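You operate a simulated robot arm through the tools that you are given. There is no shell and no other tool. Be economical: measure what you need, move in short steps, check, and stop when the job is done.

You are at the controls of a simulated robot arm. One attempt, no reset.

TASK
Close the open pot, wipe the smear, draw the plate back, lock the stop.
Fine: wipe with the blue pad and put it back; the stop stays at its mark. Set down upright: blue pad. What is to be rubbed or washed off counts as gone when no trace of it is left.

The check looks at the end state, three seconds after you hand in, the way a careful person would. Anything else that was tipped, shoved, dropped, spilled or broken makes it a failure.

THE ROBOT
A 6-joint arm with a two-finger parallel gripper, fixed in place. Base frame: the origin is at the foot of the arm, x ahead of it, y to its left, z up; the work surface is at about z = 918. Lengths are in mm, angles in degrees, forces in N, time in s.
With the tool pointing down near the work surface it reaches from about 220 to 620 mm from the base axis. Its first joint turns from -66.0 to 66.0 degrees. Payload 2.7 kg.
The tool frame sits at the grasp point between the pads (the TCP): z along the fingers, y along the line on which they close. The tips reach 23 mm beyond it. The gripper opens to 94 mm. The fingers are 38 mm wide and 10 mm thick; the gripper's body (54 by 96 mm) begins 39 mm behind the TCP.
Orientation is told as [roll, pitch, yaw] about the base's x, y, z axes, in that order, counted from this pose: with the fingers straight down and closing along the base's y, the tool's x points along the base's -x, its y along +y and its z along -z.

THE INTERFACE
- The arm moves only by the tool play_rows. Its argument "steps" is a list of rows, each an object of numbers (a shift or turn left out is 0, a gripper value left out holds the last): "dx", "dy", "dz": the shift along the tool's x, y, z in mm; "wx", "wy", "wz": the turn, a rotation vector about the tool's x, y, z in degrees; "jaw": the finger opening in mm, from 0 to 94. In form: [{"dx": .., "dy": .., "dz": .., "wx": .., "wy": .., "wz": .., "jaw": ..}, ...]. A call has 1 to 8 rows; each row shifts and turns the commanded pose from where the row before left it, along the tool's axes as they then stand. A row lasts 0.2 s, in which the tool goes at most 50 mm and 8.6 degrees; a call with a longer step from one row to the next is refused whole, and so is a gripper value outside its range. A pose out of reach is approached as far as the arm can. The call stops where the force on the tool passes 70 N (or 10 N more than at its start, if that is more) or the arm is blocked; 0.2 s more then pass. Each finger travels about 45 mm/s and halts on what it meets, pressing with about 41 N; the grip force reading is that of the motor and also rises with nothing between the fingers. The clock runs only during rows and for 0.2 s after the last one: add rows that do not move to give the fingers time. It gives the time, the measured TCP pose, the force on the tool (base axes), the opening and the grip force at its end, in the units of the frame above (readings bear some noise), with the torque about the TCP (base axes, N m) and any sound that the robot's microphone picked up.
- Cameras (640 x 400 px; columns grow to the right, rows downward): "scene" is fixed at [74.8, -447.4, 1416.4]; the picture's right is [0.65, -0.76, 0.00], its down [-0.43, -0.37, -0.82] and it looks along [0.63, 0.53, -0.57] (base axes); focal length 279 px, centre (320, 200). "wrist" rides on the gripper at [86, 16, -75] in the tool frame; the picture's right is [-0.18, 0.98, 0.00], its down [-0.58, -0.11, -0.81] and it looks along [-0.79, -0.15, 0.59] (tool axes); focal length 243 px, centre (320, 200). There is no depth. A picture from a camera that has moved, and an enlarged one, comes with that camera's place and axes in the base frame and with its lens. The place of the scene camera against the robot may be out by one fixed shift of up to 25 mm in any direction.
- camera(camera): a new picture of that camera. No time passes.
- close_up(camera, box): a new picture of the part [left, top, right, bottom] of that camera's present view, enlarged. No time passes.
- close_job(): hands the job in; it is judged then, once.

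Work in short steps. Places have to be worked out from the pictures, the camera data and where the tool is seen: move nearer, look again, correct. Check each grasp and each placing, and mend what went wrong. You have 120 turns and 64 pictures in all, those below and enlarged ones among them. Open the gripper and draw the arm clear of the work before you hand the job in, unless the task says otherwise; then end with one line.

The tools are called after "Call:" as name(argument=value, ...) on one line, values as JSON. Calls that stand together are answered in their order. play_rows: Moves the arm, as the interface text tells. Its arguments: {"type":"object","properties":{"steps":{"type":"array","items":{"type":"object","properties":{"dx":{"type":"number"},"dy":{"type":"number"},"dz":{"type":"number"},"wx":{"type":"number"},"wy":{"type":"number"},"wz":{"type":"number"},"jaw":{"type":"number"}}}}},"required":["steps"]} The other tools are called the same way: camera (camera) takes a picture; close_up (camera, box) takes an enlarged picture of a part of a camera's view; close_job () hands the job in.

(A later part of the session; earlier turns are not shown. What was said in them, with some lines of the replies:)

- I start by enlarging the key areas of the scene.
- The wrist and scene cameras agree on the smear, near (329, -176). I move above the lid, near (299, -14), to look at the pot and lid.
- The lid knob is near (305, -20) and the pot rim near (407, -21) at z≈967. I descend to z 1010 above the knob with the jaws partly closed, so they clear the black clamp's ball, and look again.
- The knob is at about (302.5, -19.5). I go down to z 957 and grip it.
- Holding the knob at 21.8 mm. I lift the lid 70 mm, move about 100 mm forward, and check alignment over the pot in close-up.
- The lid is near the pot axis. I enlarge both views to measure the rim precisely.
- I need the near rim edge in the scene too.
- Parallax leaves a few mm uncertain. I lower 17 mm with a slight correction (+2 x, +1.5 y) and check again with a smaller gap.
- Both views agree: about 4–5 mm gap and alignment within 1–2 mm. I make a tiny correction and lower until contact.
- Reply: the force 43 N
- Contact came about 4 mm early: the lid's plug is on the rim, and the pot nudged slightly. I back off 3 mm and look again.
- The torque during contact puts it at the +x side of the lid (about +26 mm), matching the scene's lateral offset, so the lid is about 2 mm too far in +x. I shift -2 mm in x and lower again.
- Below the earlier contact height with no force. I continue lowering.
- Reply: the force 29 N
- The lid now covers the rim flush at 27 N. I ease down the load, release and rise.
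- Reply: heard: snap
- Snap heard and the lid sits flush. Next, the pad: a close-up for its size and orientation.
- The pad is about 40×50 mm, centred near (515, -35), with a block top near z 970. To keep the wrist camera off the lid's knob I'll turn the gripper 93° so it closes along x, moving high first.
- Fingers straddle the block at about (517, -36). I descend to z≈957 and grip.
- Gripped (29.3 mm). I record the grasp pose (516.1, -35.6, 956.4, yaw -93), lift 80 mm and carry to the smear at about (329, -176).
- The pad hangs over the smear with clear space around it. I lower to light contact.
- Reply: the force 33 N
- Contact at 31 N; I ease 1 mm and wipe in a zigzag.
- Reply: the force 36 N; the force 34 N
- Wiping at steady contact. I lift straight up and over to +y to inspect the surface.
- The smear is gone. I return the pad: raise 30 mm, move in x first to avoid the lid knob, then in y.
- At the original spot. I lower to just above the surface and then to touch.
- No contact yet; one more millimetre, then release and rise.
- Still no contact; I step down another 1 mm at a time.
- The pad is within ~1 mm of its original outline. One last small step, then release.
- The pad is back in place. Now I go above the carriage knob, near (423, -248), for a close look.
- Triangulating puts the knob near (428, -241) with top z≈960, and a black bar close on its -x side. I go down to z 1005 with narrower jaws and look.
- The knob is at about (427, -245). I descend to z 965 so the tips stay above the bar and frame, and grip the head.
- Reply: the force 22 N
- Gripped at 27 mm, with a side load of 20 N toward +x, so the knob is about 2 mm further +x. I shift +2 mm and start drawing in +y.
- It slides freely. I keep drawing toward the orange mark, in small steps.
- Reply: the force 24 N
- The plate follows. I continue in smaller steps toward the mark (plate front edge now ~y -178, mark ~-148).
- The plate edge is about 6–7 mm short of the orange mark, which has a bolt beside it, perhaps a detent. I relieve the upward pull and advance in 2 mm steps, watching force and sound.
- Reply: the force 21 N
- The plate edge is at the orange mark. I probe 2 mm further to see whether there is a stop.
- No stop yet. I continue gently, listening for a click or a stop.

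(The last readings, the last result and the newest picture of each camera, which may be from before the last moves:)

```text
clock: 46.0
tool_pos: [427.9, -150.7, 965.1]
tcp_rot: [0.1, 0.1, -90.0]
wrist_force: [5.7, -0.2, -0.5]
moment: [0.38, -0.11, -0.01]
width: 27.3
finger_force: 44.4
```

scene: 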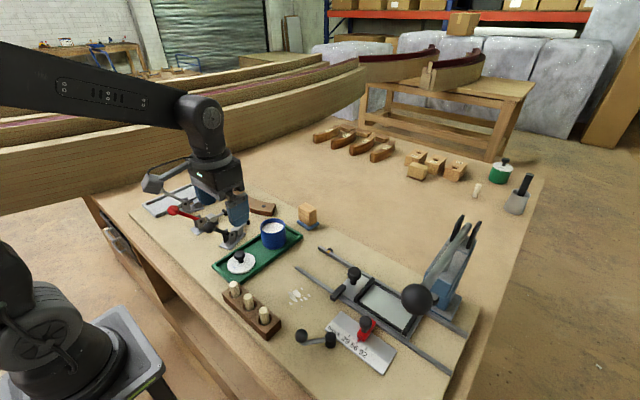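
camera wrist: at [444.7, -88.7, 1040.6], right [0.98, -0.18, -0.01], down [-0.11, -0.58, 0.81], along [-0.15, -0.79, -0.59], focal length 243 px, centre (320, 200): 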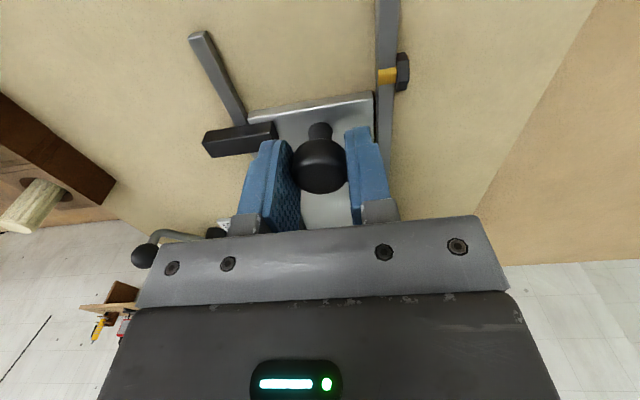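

Call:
play_rows(steps=[{"dx": 2}, {"dx": 2}, {"dx": 2}, {"dx": 2}, {}])

Call:
camera(camera="wrist")

Call:
camera(camera="scene")

```text
clock: 47.2
tool_pos: [429.7, -143.2, 966.0]
tcp_rot: [0.0, 0.0, -90.1]
wrist_force: [5.3, -0.8, -6.1]
moment: [-0.4, -0.09, -0.03]
width: 27.4
finger_force: 44.8
```

```text
21 pictures are left
camera wrist: at [444.2, -56.3, 1040.6], right [0.98, -0.18, 0.0], down [-0.11, -0.58, 0.81], along [-0.15, -0.79, -0.59], focal length 243 px, centre (320, 200)
```

wrist: 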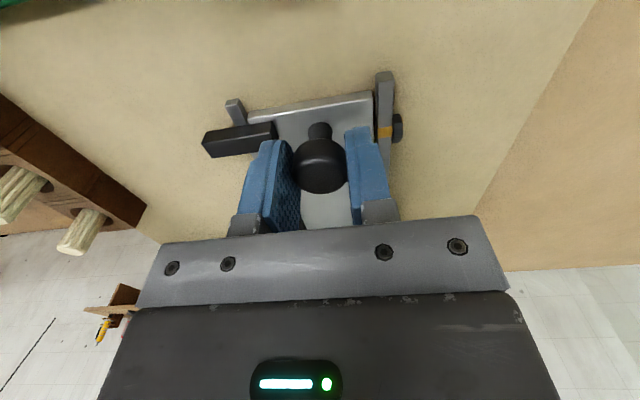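

```text
20 pictures are left
```

scene: 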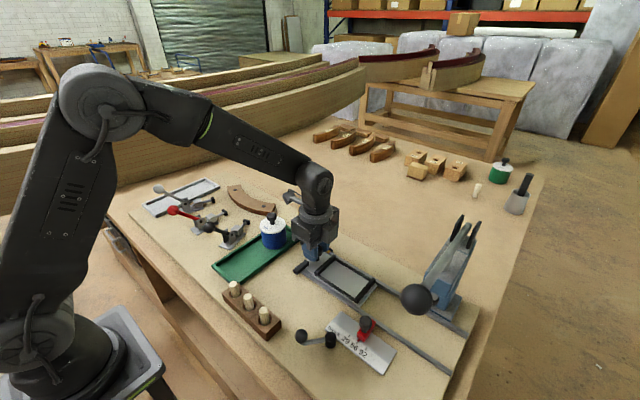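

No click, and the edge is nearing the rail ends. I continue in tiny steps to find the end of travel.

Call:
play_rows(steps=[{"dx": 1.5}, {"dx": 1.5}, {"dx": 1.5}, {"dx": 1.5}, {}])

```text
clock: 48.4
tool_pos: [428.3, -137.1, 965.3]
tcp_rot: [0.0, 0.0, -89.9]
wrist_force: [0.8, -0.5, -1.4]
moment: [0.45, 0.02, 0.12]
width: 27.5
finger_force: 44.8
```

Call:
play_rows(steps=[{"dx": 1.5}, {"dx": 1.5}, {"dx": 1.5}, {"dx": 1.5}, {}])

Call:
close_up(camera="wrist", box=[180, 50, 436, 210])

```text
clock: 49.6
tool_pos: [429.6, -134.6, 964.9]
tcp_rot: [-0.1, -0.3, -90.1]
wrist_force: [3.6, -36.4, -6.2]
moment: [-0.56, -0.08, -0.01]
width: 27.4
finger_force: 45.1
```

```text
2.50 times, centred on (308, 130) of wrist
camera zoom: at [444.2, -47.9, 1040.5], right [0.98, -0.19, 0.0], down [-0.11, -0.58, 0.81], along [-0.15, -0.8, -0.59], focal length 606 px, centre (350, 375)
```

zoom: 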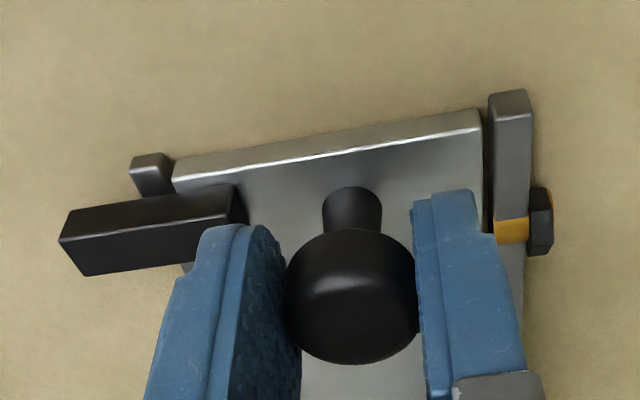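

A firm stop: the end of travel (36 N at y≈-135). The plate is fully back, so I ease off 1 mm of command, release and rise.

Call:
play_rows(steps=[{"dx": -1.5}, {"jaw": 36}, {"jaw": 40}, {}, {"dz": -20}, {"dz": -40}, {"dz": -40}, {}])

Call:
camera(camera="scene")

```text
clock: 51.4
tool_pos: [429.2, -132.0, 1064.8]
tcp_rot: [0.0, -0.1, -90.0]
wrist_force: [-0.1, 0.3, -0.2]
moment: [0.0, -0.01, 0.0]
width: 40.0
finger_force: 0.0
```

```text
18 pictures are left
```

scene: 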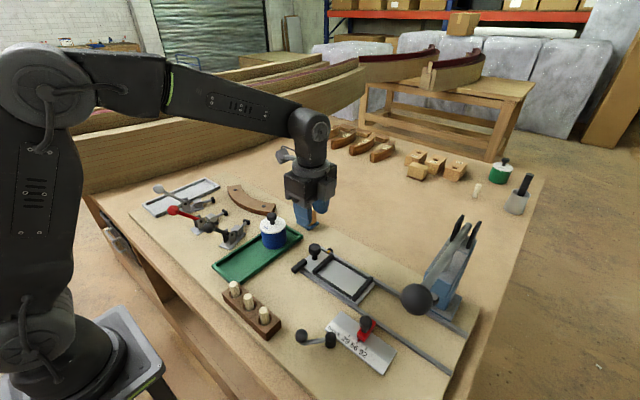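

The plate stays back. Now the stop: I move over the crank and red slider to look.

Call:
play_rows(steps=[{"dy": -38, "dx": -35}, {"dy": -38, "dx": -35}, {"dy": -38, "dx": -35}, {"dx": -30}, {}])

Call:
camera(camera="wrist")

Call:
close_up(camera="scene", box=[285, 300, 405, 380])

```text
refused: row 1 steps farther than a row can; nothing moved
```

```text
17 pictures are left
camera wrist: at [444.4, -45.2, 1140.3], right [0.98, -0.18, 0.0], down [-0.11, -0.58, 0.81], along [-0.15, -0.79, -0.59], focal length 243 px, centre (320, 200)
```

wrist: 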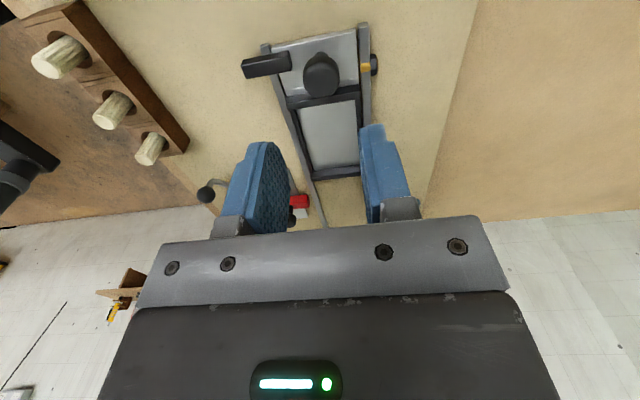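

```text
5.00 times, centred on (345, 340) of scene
camera zoom: at [74.8, -447.4, 1416.4], right [0.65, -0.76, 0.0], down [-0.43, -0.37, -0.82], along [0.63, 0.53, -0.57], focal length 1396 px, centre (195, -500)
```

zoom: 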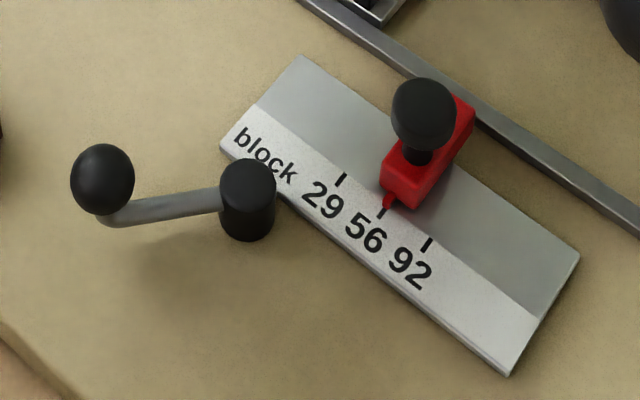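

I misjudged the row length; smaller steps now. The crank lever beside the scale looks like the stop's lock; I go over it to look for markings.

Call:
play_rows(steps=[{"dy": -30, "dx": -34}, {"dy": -30, "dx": -34}, {"dy": -30, "dx": -34}, {"dy": -30, "dx": -34}, {"dx": -10}, {}])

Call:
camera(camera="wrist")

```text
clock: 52.8
tool_pos: [308.8, -277.9, 1066.6]
tcp_rot: [0.0, 0.0, -90.0]
wrist_force: [0.9, -0.7, -0.5]
moment: [0.0, 0.01, -0.01]
width: 40.0
finger_force: 0.1
```

```text
15 pictures are left
camera wrist: at [323.8, -192.1, 1141.2], right [0.98, -0.18, 0.0], down [-0.11, -0.58, 0.81], along [-0.15, -0.79, -0.59], focal length 243 px, centre (320, 200)
```

wrist: 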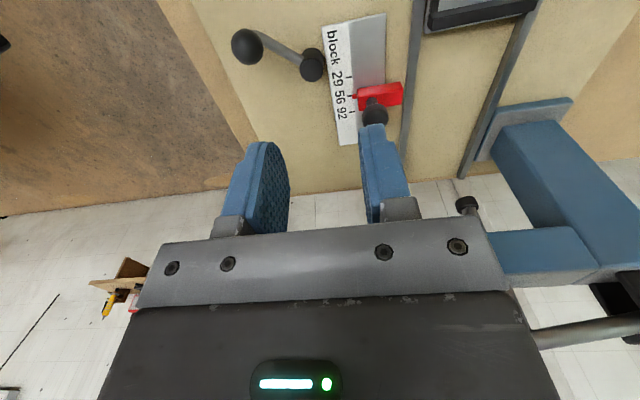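

Call:
close_up(camera="wrist", box=[220, 0, 420, 150])

```text
2.67 times, centred on (320, 75) of wrist
camera zoom: at [323.8, -192.1, 1141.2], right [0.98, -0.18, 0.0], down [-0.11, -0.58, 0.81], along [-0.15, -0.79, -0.59], focal length 647 px, centre (320, 533)
```

zoom: 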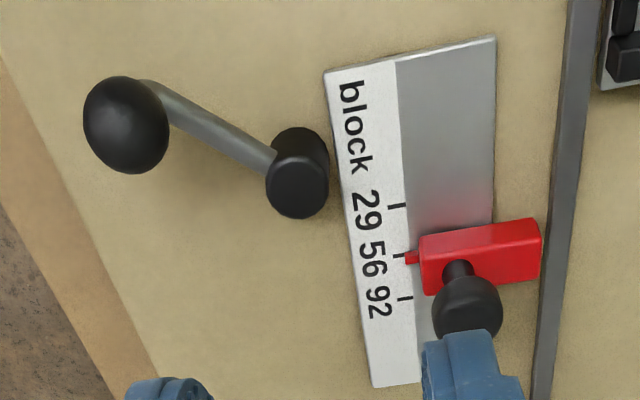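

No markings. The ball triangulates to about (258, -256, z≈948) and the hub to about (300, -282), so lever length is ~50 mm. I align the gripper so the fingers straddle the lever (yaw -33) above the ball.

Call:
play_rows(steps=[{"dy": -26, "dx": 11}, {"dy": -25, "dx": 11, "jaw": 44}, {"wz": -8.2}, {"wz": -8.2}, {"wz": -8.2}, {"wz": -8.2}, {"wz": -8.2}, {"wz": -8.2}])

Call:
play_rows(steps=[{"wz": -7.8}, {"dz": 25}, {"dz": 20}, {}])

Call:
camera(camera="wrist")

```text
clock: 54.6
tool_pos: [259.0, -256.3, 1064.8]
tcp_rot: [0.0, 0.0, -40.7]
wrist_force: [0.5, -0.1, 0.0]
moment: [0.0, 0.01, 0.01]
width: 43.9
finger_force: 0.0
```

```text
clock: 55.6
tool_pos: [258.5, -256.7, 1019.6]
tcp_rot: [0.0, 0.0, -33.1]
wrist_force: [0.0, -0.7, 1.0]
moment: [0.01, -0.02, -0.01]
width: 43.9
finger_force: 0.0
```

```text
13 pictures are left
camera wrist: at [193.4, -196.5, 1094.3], right [0.69, 0.72, 0.0], down [0.43, -0.41, 0.81], along [0.58, -0.56, -0.59], focal length 243 px, centre (320, 200)
```

wrist: 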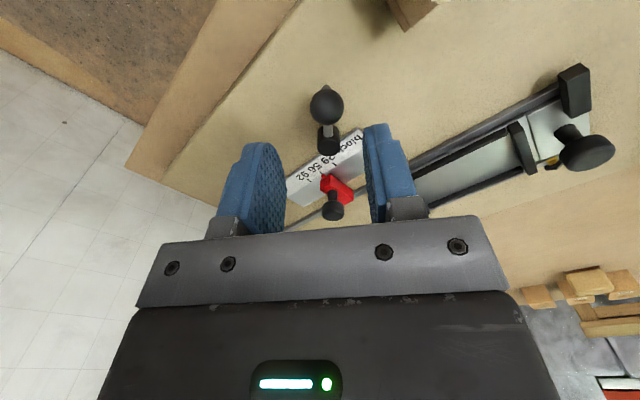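

The ball is at about (261, -257), lined up with the lever and hub. I lower around the ball to z 962, clear of the lever arm.

Call:
play_rows(steps=[{"dx": -2, "dy": 0.5, "dz": 20}, {"dz": 20}, {"dz": 17}, {}])

Call:
camera(camera="wrist")

Call:
close_up(camera="scene", box=[270, 290, 390, 370])

```text
clock: 56.6
tool_pos: [260.1, -257.6, 962.3]
tcp_rot: [0.1, 0.0, -33.0]
wrist_force: [0.1, -1.2, -0.1]
moment: [-0.02, 0.02, -0.01]
width: 43.9
finger_force: 0.2
```

```text
12 pictures are left
camera wrist: at [195.0, -196.4, 1037.4], right [0.69, 0.72, 0.0], down [0.43, -0.41, 0.81], along [0.58, -0.56, -0.59], focal length 243 px, centre (320, 200)
```

wrist: 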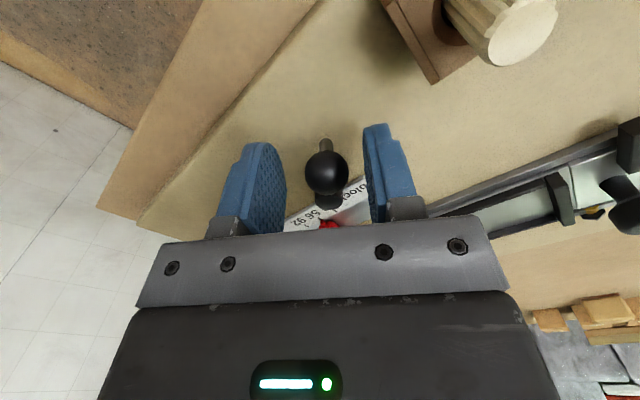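

```text
5.00 times, centred on (330, 330) of scene
camera zoom: at [74.8, -447.4, 1416.4], right [0.65, -0.76, 0.0], down [-0.43, -0.37, -0.82], along [0.63, 0.53, -0.57], focal length 1396 px, centre (270, -450)
```

zoom: 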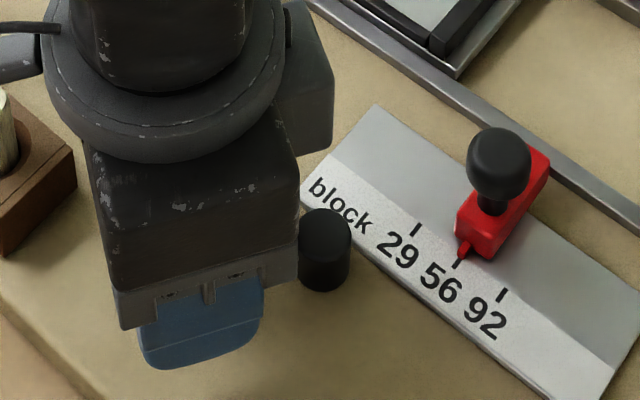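

The ball is centred between the fingers. I narrow the jaws to 26 mm and turn the lever clockwise 16° along the arc as a trial.

Call:
play_rows(steps=[{"jaw": 26}, {}, {"dx": -0.5, "dy": 6.3, "wz": 8}, {"dx": -0.5, "dy": 6.3, "wz": 8}, {}])

```text
clock: 57.8
tool_pos: [268.8, -249.4, 963.4]
tcp_rot: [0.0, -0.2, -49.0]
wrist_force: [-10.5, -23.2, -2.0]
moment: [-0.12, 0.02, 0.2]
width: 36.6
finger_force: 11.8
```

Resistance of about 25 N opposing, with the finger pushed open, so the lever may not turn that way. I go back and try counter-clockwise for comparison.

Call:
play_rows(steps=[{"dx": -0.5, "dy": -6.3, "wz": -8}, {"dx": -0.5, "dy": -6.3, "wz": -8}, {}, {"dx": -0.5, "dy": -6.3, "wz": -8}, {"dx": -0.5, "dy": -6.3, "wz": -8}, {}])

Call:
camera(camera="wrist")

```text
clock: 59.2
tool_pos: [254.5, -269.0, 963.5]
tcp_rot: [-0.1, 0.0, -16.9]
wrist_force: [-0.3, 1.0, 0.0]
moment: [0.04, 0.01, -0.01]
width: 26.1
finger_force: 0.2
```

```text
10 pictures are left
camera wrist: at [175.7, -227.9, 1038.1], right [0.46, 0.89, 0.0], down [0.52, -0.27, 0.81], along [0.71, -0.37, -0.59], focal length 243 px, centre (320, 200)
```

wrist: 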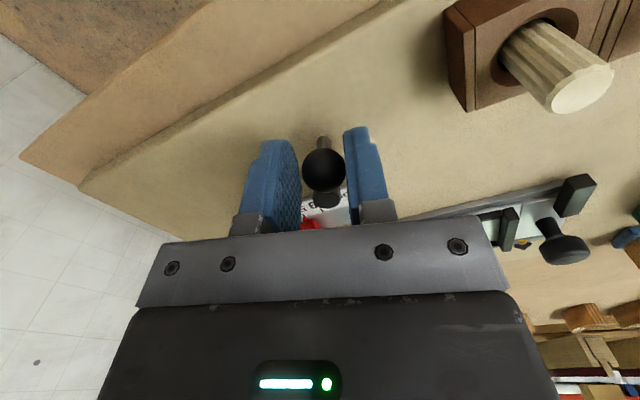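

The lever turns freely counter-clockwise. I continue that way along the arc.

Call:
play_rows(steps=[{"dx": -0.5, "dy": -6.3, "wz": -8}, {"dx": -0.5, "dy": -6.3, "wz": -8}, {"dx": -0.5, "dy": -6.3, "wz": -8}, {}])

```text
clock: 60.2
tool_pos: [252.9, -287.8, 962.7]
tcp_rot: [0.1, 0.0, 7.1]
wrist_force: [0.0, -0.3, -0.6]
moment: [0.0, 0.01, 0.0]
width: 25.9
finger_force: 0.0
```

Call:
play_rows(steps=[{"dx": -0.5, "dy": -6.3, "wz": -8}, {"dx": -0.5, "dy": -6.3, "wz": -8}, {"dx": -0.5, "dy": -6.3, "wz": -8}, {}])

Call:
camera(camera="wrist")

```text
clock: 61.2
tool_pos: [258.0, -305.6, 963.8]
tcp_rot: [0.0, 0.0, 31.0]
wrist_force: [-0.2, -0.7, 1.2]
moment: [-0.01, 0.0, 0.0]
width: 26.0
finger_force: 0.0
```

```text
9 pictures are left
camera wrist: at [175.5, -336.1, 1038.7], right [-0.35, 0.94, 0.0], down [0.55, 0.21, 0.81], along [0.76, 0.28, -0.59], focal length 243 px, centre (320, 200)
```

wrist: 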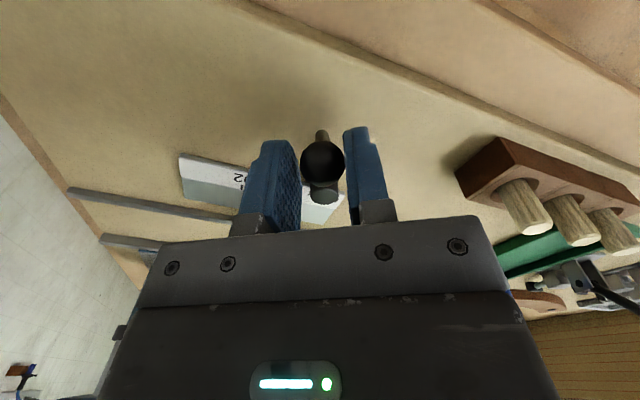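

Tracking well (about 64° so far). I continue, expecting an end around 90°.

Call:
play_rows(steps=[{"dx": 1.5, "dy": -6.3, "wz": -8}, {"dx": -0.5, "dy": -6.5, "wz": -8}, {}])

Call:
play_rows(steps=[{"dx": -0.5, "dy": -6.5, "wz": -8}, {"dx": -0.5, "dy": -6.5, "wz": -8}, {}])

```text
clock: 62.0
tool_pos: [266.4, -315.8, 963.3]
tcp_rot: [0.0, -0.1, 47.1]
wrist_force: [-0.7, 0.3, -0.7]
moment: [-0.03, 0.0, -0.01]
width: 26.0
finger_force: 0.1
```

```text
clock: 62.8
tool_pos: [272.8, -319.9, 960.6]
tcp_rot: [0.9, -0.4, 62.9]
wrist_force: [-21.3, 27.1, 0.3]
moment: [0.2, 0.12, -0.43]
width: 40.0
finger_force: 16.0
```

Strong opposing force: the end of the lever's travel, about 85–90° from start. I back off slightly and look.

Call:
play_rows(steps=[{"dx": -0.5, "dy": 6.5, "wz": 8}, {}, {}])

Call:
camera(camera="wrist")

```text
clock: 63.6
tool_pos: [269.2, -318.5, 962.3]
tcp_rot: [0.1, 0.0, 54.9]
wrist_force: [-18.0, 5.5, -4.0]
moment: [0.0, 0.05, 0.05]
width: 34.2
finger_force: 9.0
```

```text
8 pictures are left
camera wrist: at [205.5, -380.9, 1038.0], right [-0.7, 0.71, 0.0], down [0.42, 0.41, 0.81], along [0.58, 0.56, -0.59], focal length 243 px, centre (320, 200)
```

wrist: 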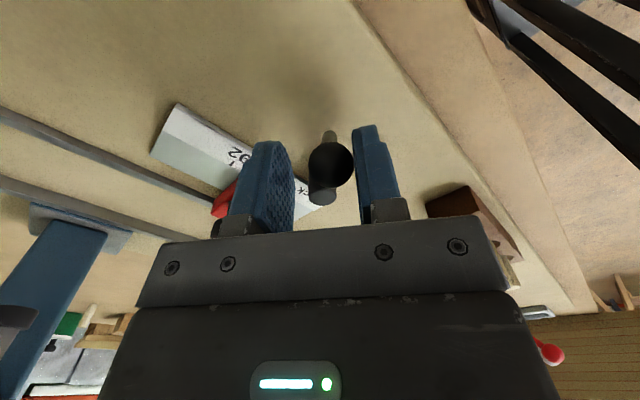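

The ball rests at the lever's end. I grip it firmly and push a few more mm to confirm it is a hard end.

Call:
play_rows(steps=[{"jaw": 15}, {}, {}, {}])

Call:
play_rows(steps=[{"dy": -3}, {"dy": -2}, {}])

```text
clock: 64.6
tool_pos: [268.0, -317.6, 962.2]
tcp_rot: [0.5, -0.1, 55.1]
wrist_force: [-31.2, 10.5, 14.8]
moment: [0.12, 0.4, 0.04]
width: 29.1
finger_force: 16.2
```

```text
clock: 65.4
tool_pos: [271.3, -319.1, 961.3]
tcp_rot: [1.0, -0.1, 55.0]
wrist_force: [-43.7, 13.6, 14.7]
moment: [0.11, 0.55, 0.05]
width: 34.5
finger_force: 21.7
```

It's a hard end: the ball does not move under 46 N. I open and rise, then check that the lever stays.

Call:
play_rows(steps=[{"dy": 4}, {"jaw": 44}, {}, {"dz": -20}, {"dz": -40}, {"dz": -40}, {}])

Call:
camera(camera="wrist")

Call:
close_up(camera="scene", box=[270, 290, 410, 385])

```text
clock: 67.0
tool_pos: [273.9, -319.4, 1063.8]
tcp_rot: [-0.1, 0.1, 55.1]
wrist_force: [-0.3, 0.6, -0.4]
moment: [0.02, -0.02, -0.02]
width: 44.2
finger_force: 0.1
```

```text
7 pictures are left
camera wrist: at [209.4, -381.5, 1138.8], right [-0.7, 0.71, 0.0], down [0.42, 0.41, 0.81], along [0.58, 0.56, -0.59], focal length 243 px, centre (320, 200)
```

wrist: 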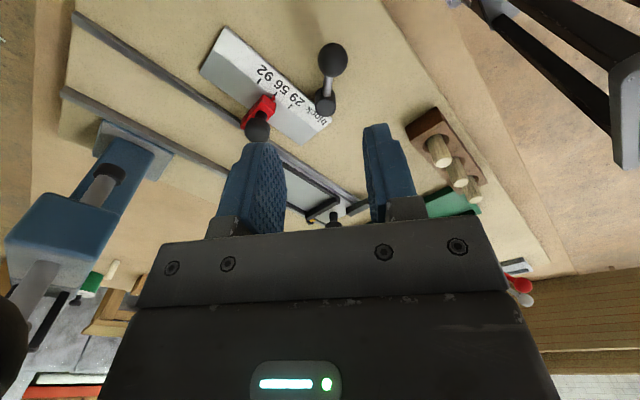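

```text
4.21 times, centred on (340, 338) of scene
camera zoom: at [74.8, -447.4, 1416.4], right [0.65, -0.76, 0.0], down [-0.43, -0.37, -0.82], along [0.63, 0.53, -0.57], focal length 1175 px, centre (236, -379)
```

zoom: 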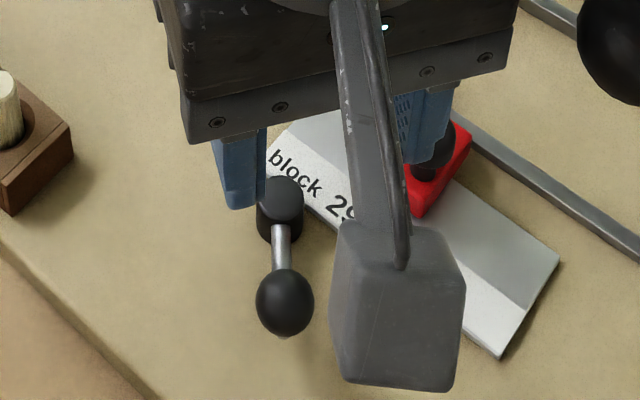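

The lever stays turned. I raise the arm clear and take a final overall look.

Call:
play_rows(steps=[{"dz": -45}, {"dz": -45}, {"dz": -45}, {"dy": 40, "jaw": 90}, {"dy": 40}, {"dy": 40}, {"dy": 40}, {}])

Call:
camera(camera="scene")

Call:
close_up(camera="scene", box=[285, 300, 405, 380])

```text
clock: 68.8
tool_pos: [139.4, -226.5, 1195.1]
tcp_rot: [0.0, 0.0, 55.0]
wrist_force: [0.3, -0.2, 0.7]
moment: [0.05, 0.02, 0.0]
width: 90.3
finger_force: 0.0
```

```text
5 pictures are left
```

scene: 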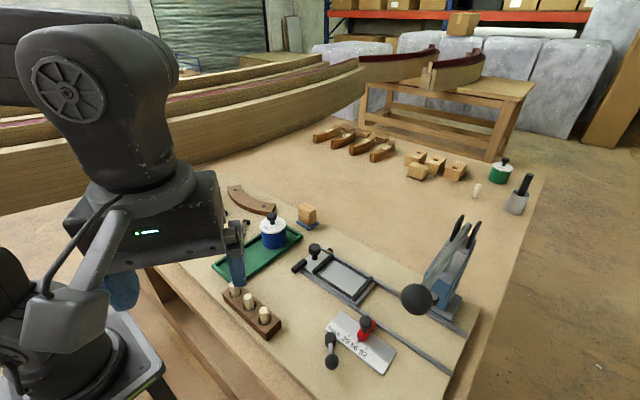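

```text
5.00 times, centred on (345, 340) of scene
camera zoom: at [74.8, -447.4, 1416.4], right [0.65, -0.76, 0.0], down [-0.43, -0.37, -0.82], along [0.63, 0.53, -0.57], focal length 1396 px, centre (195, -500)
```

zoom: 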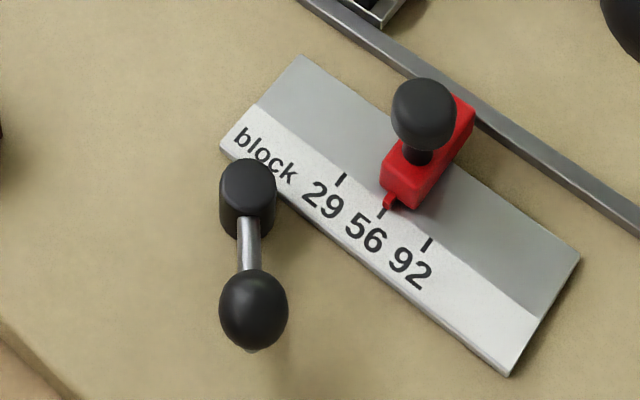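

The stop is still at 56 with the lever over. One close look at the plate, pot and smear area.

Call:
close_up(camera="scene", box=[240, 200, 400, 310])

```text
3.64 times, centred on (320, 255) of scene
camera zoom: at [74.8, -447.4, 1416.4], right [0.65, -0.76, 0.0], down [-0.43, -0.37, -0.82], along [0.63, 0.53, -0.57], focal length 1015 px, centre (320, 0)
```

zoom: 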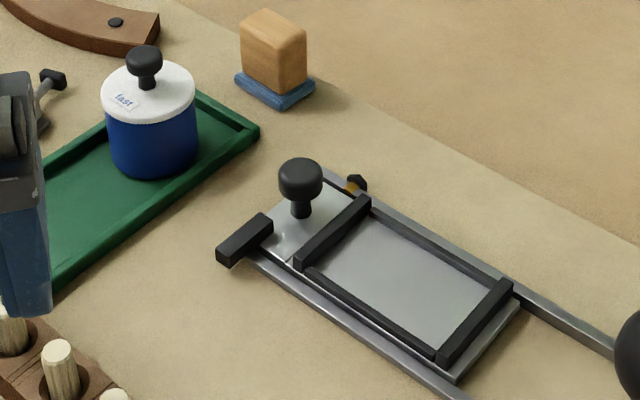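

The pot is closed, the smear is gone, the pad is back upright in its place, the plate is at its back stop, and the lever is over with the stop at 56. The arm is clear, so I hand in.

Call:
close_job()

```text
The job is handed in.
```

I did all four steps and handed the job in: pot closed (snap heard), smear wiped away with the blue pad back upright in its place, plate drawn to its end stop, and stop lever turned to its end with the stop still at 56. Two readings are mine: no marking showed the lever's locked side, so I turned it the only way it moved, and I drew the plate past the orange rail mark to the hard stop.
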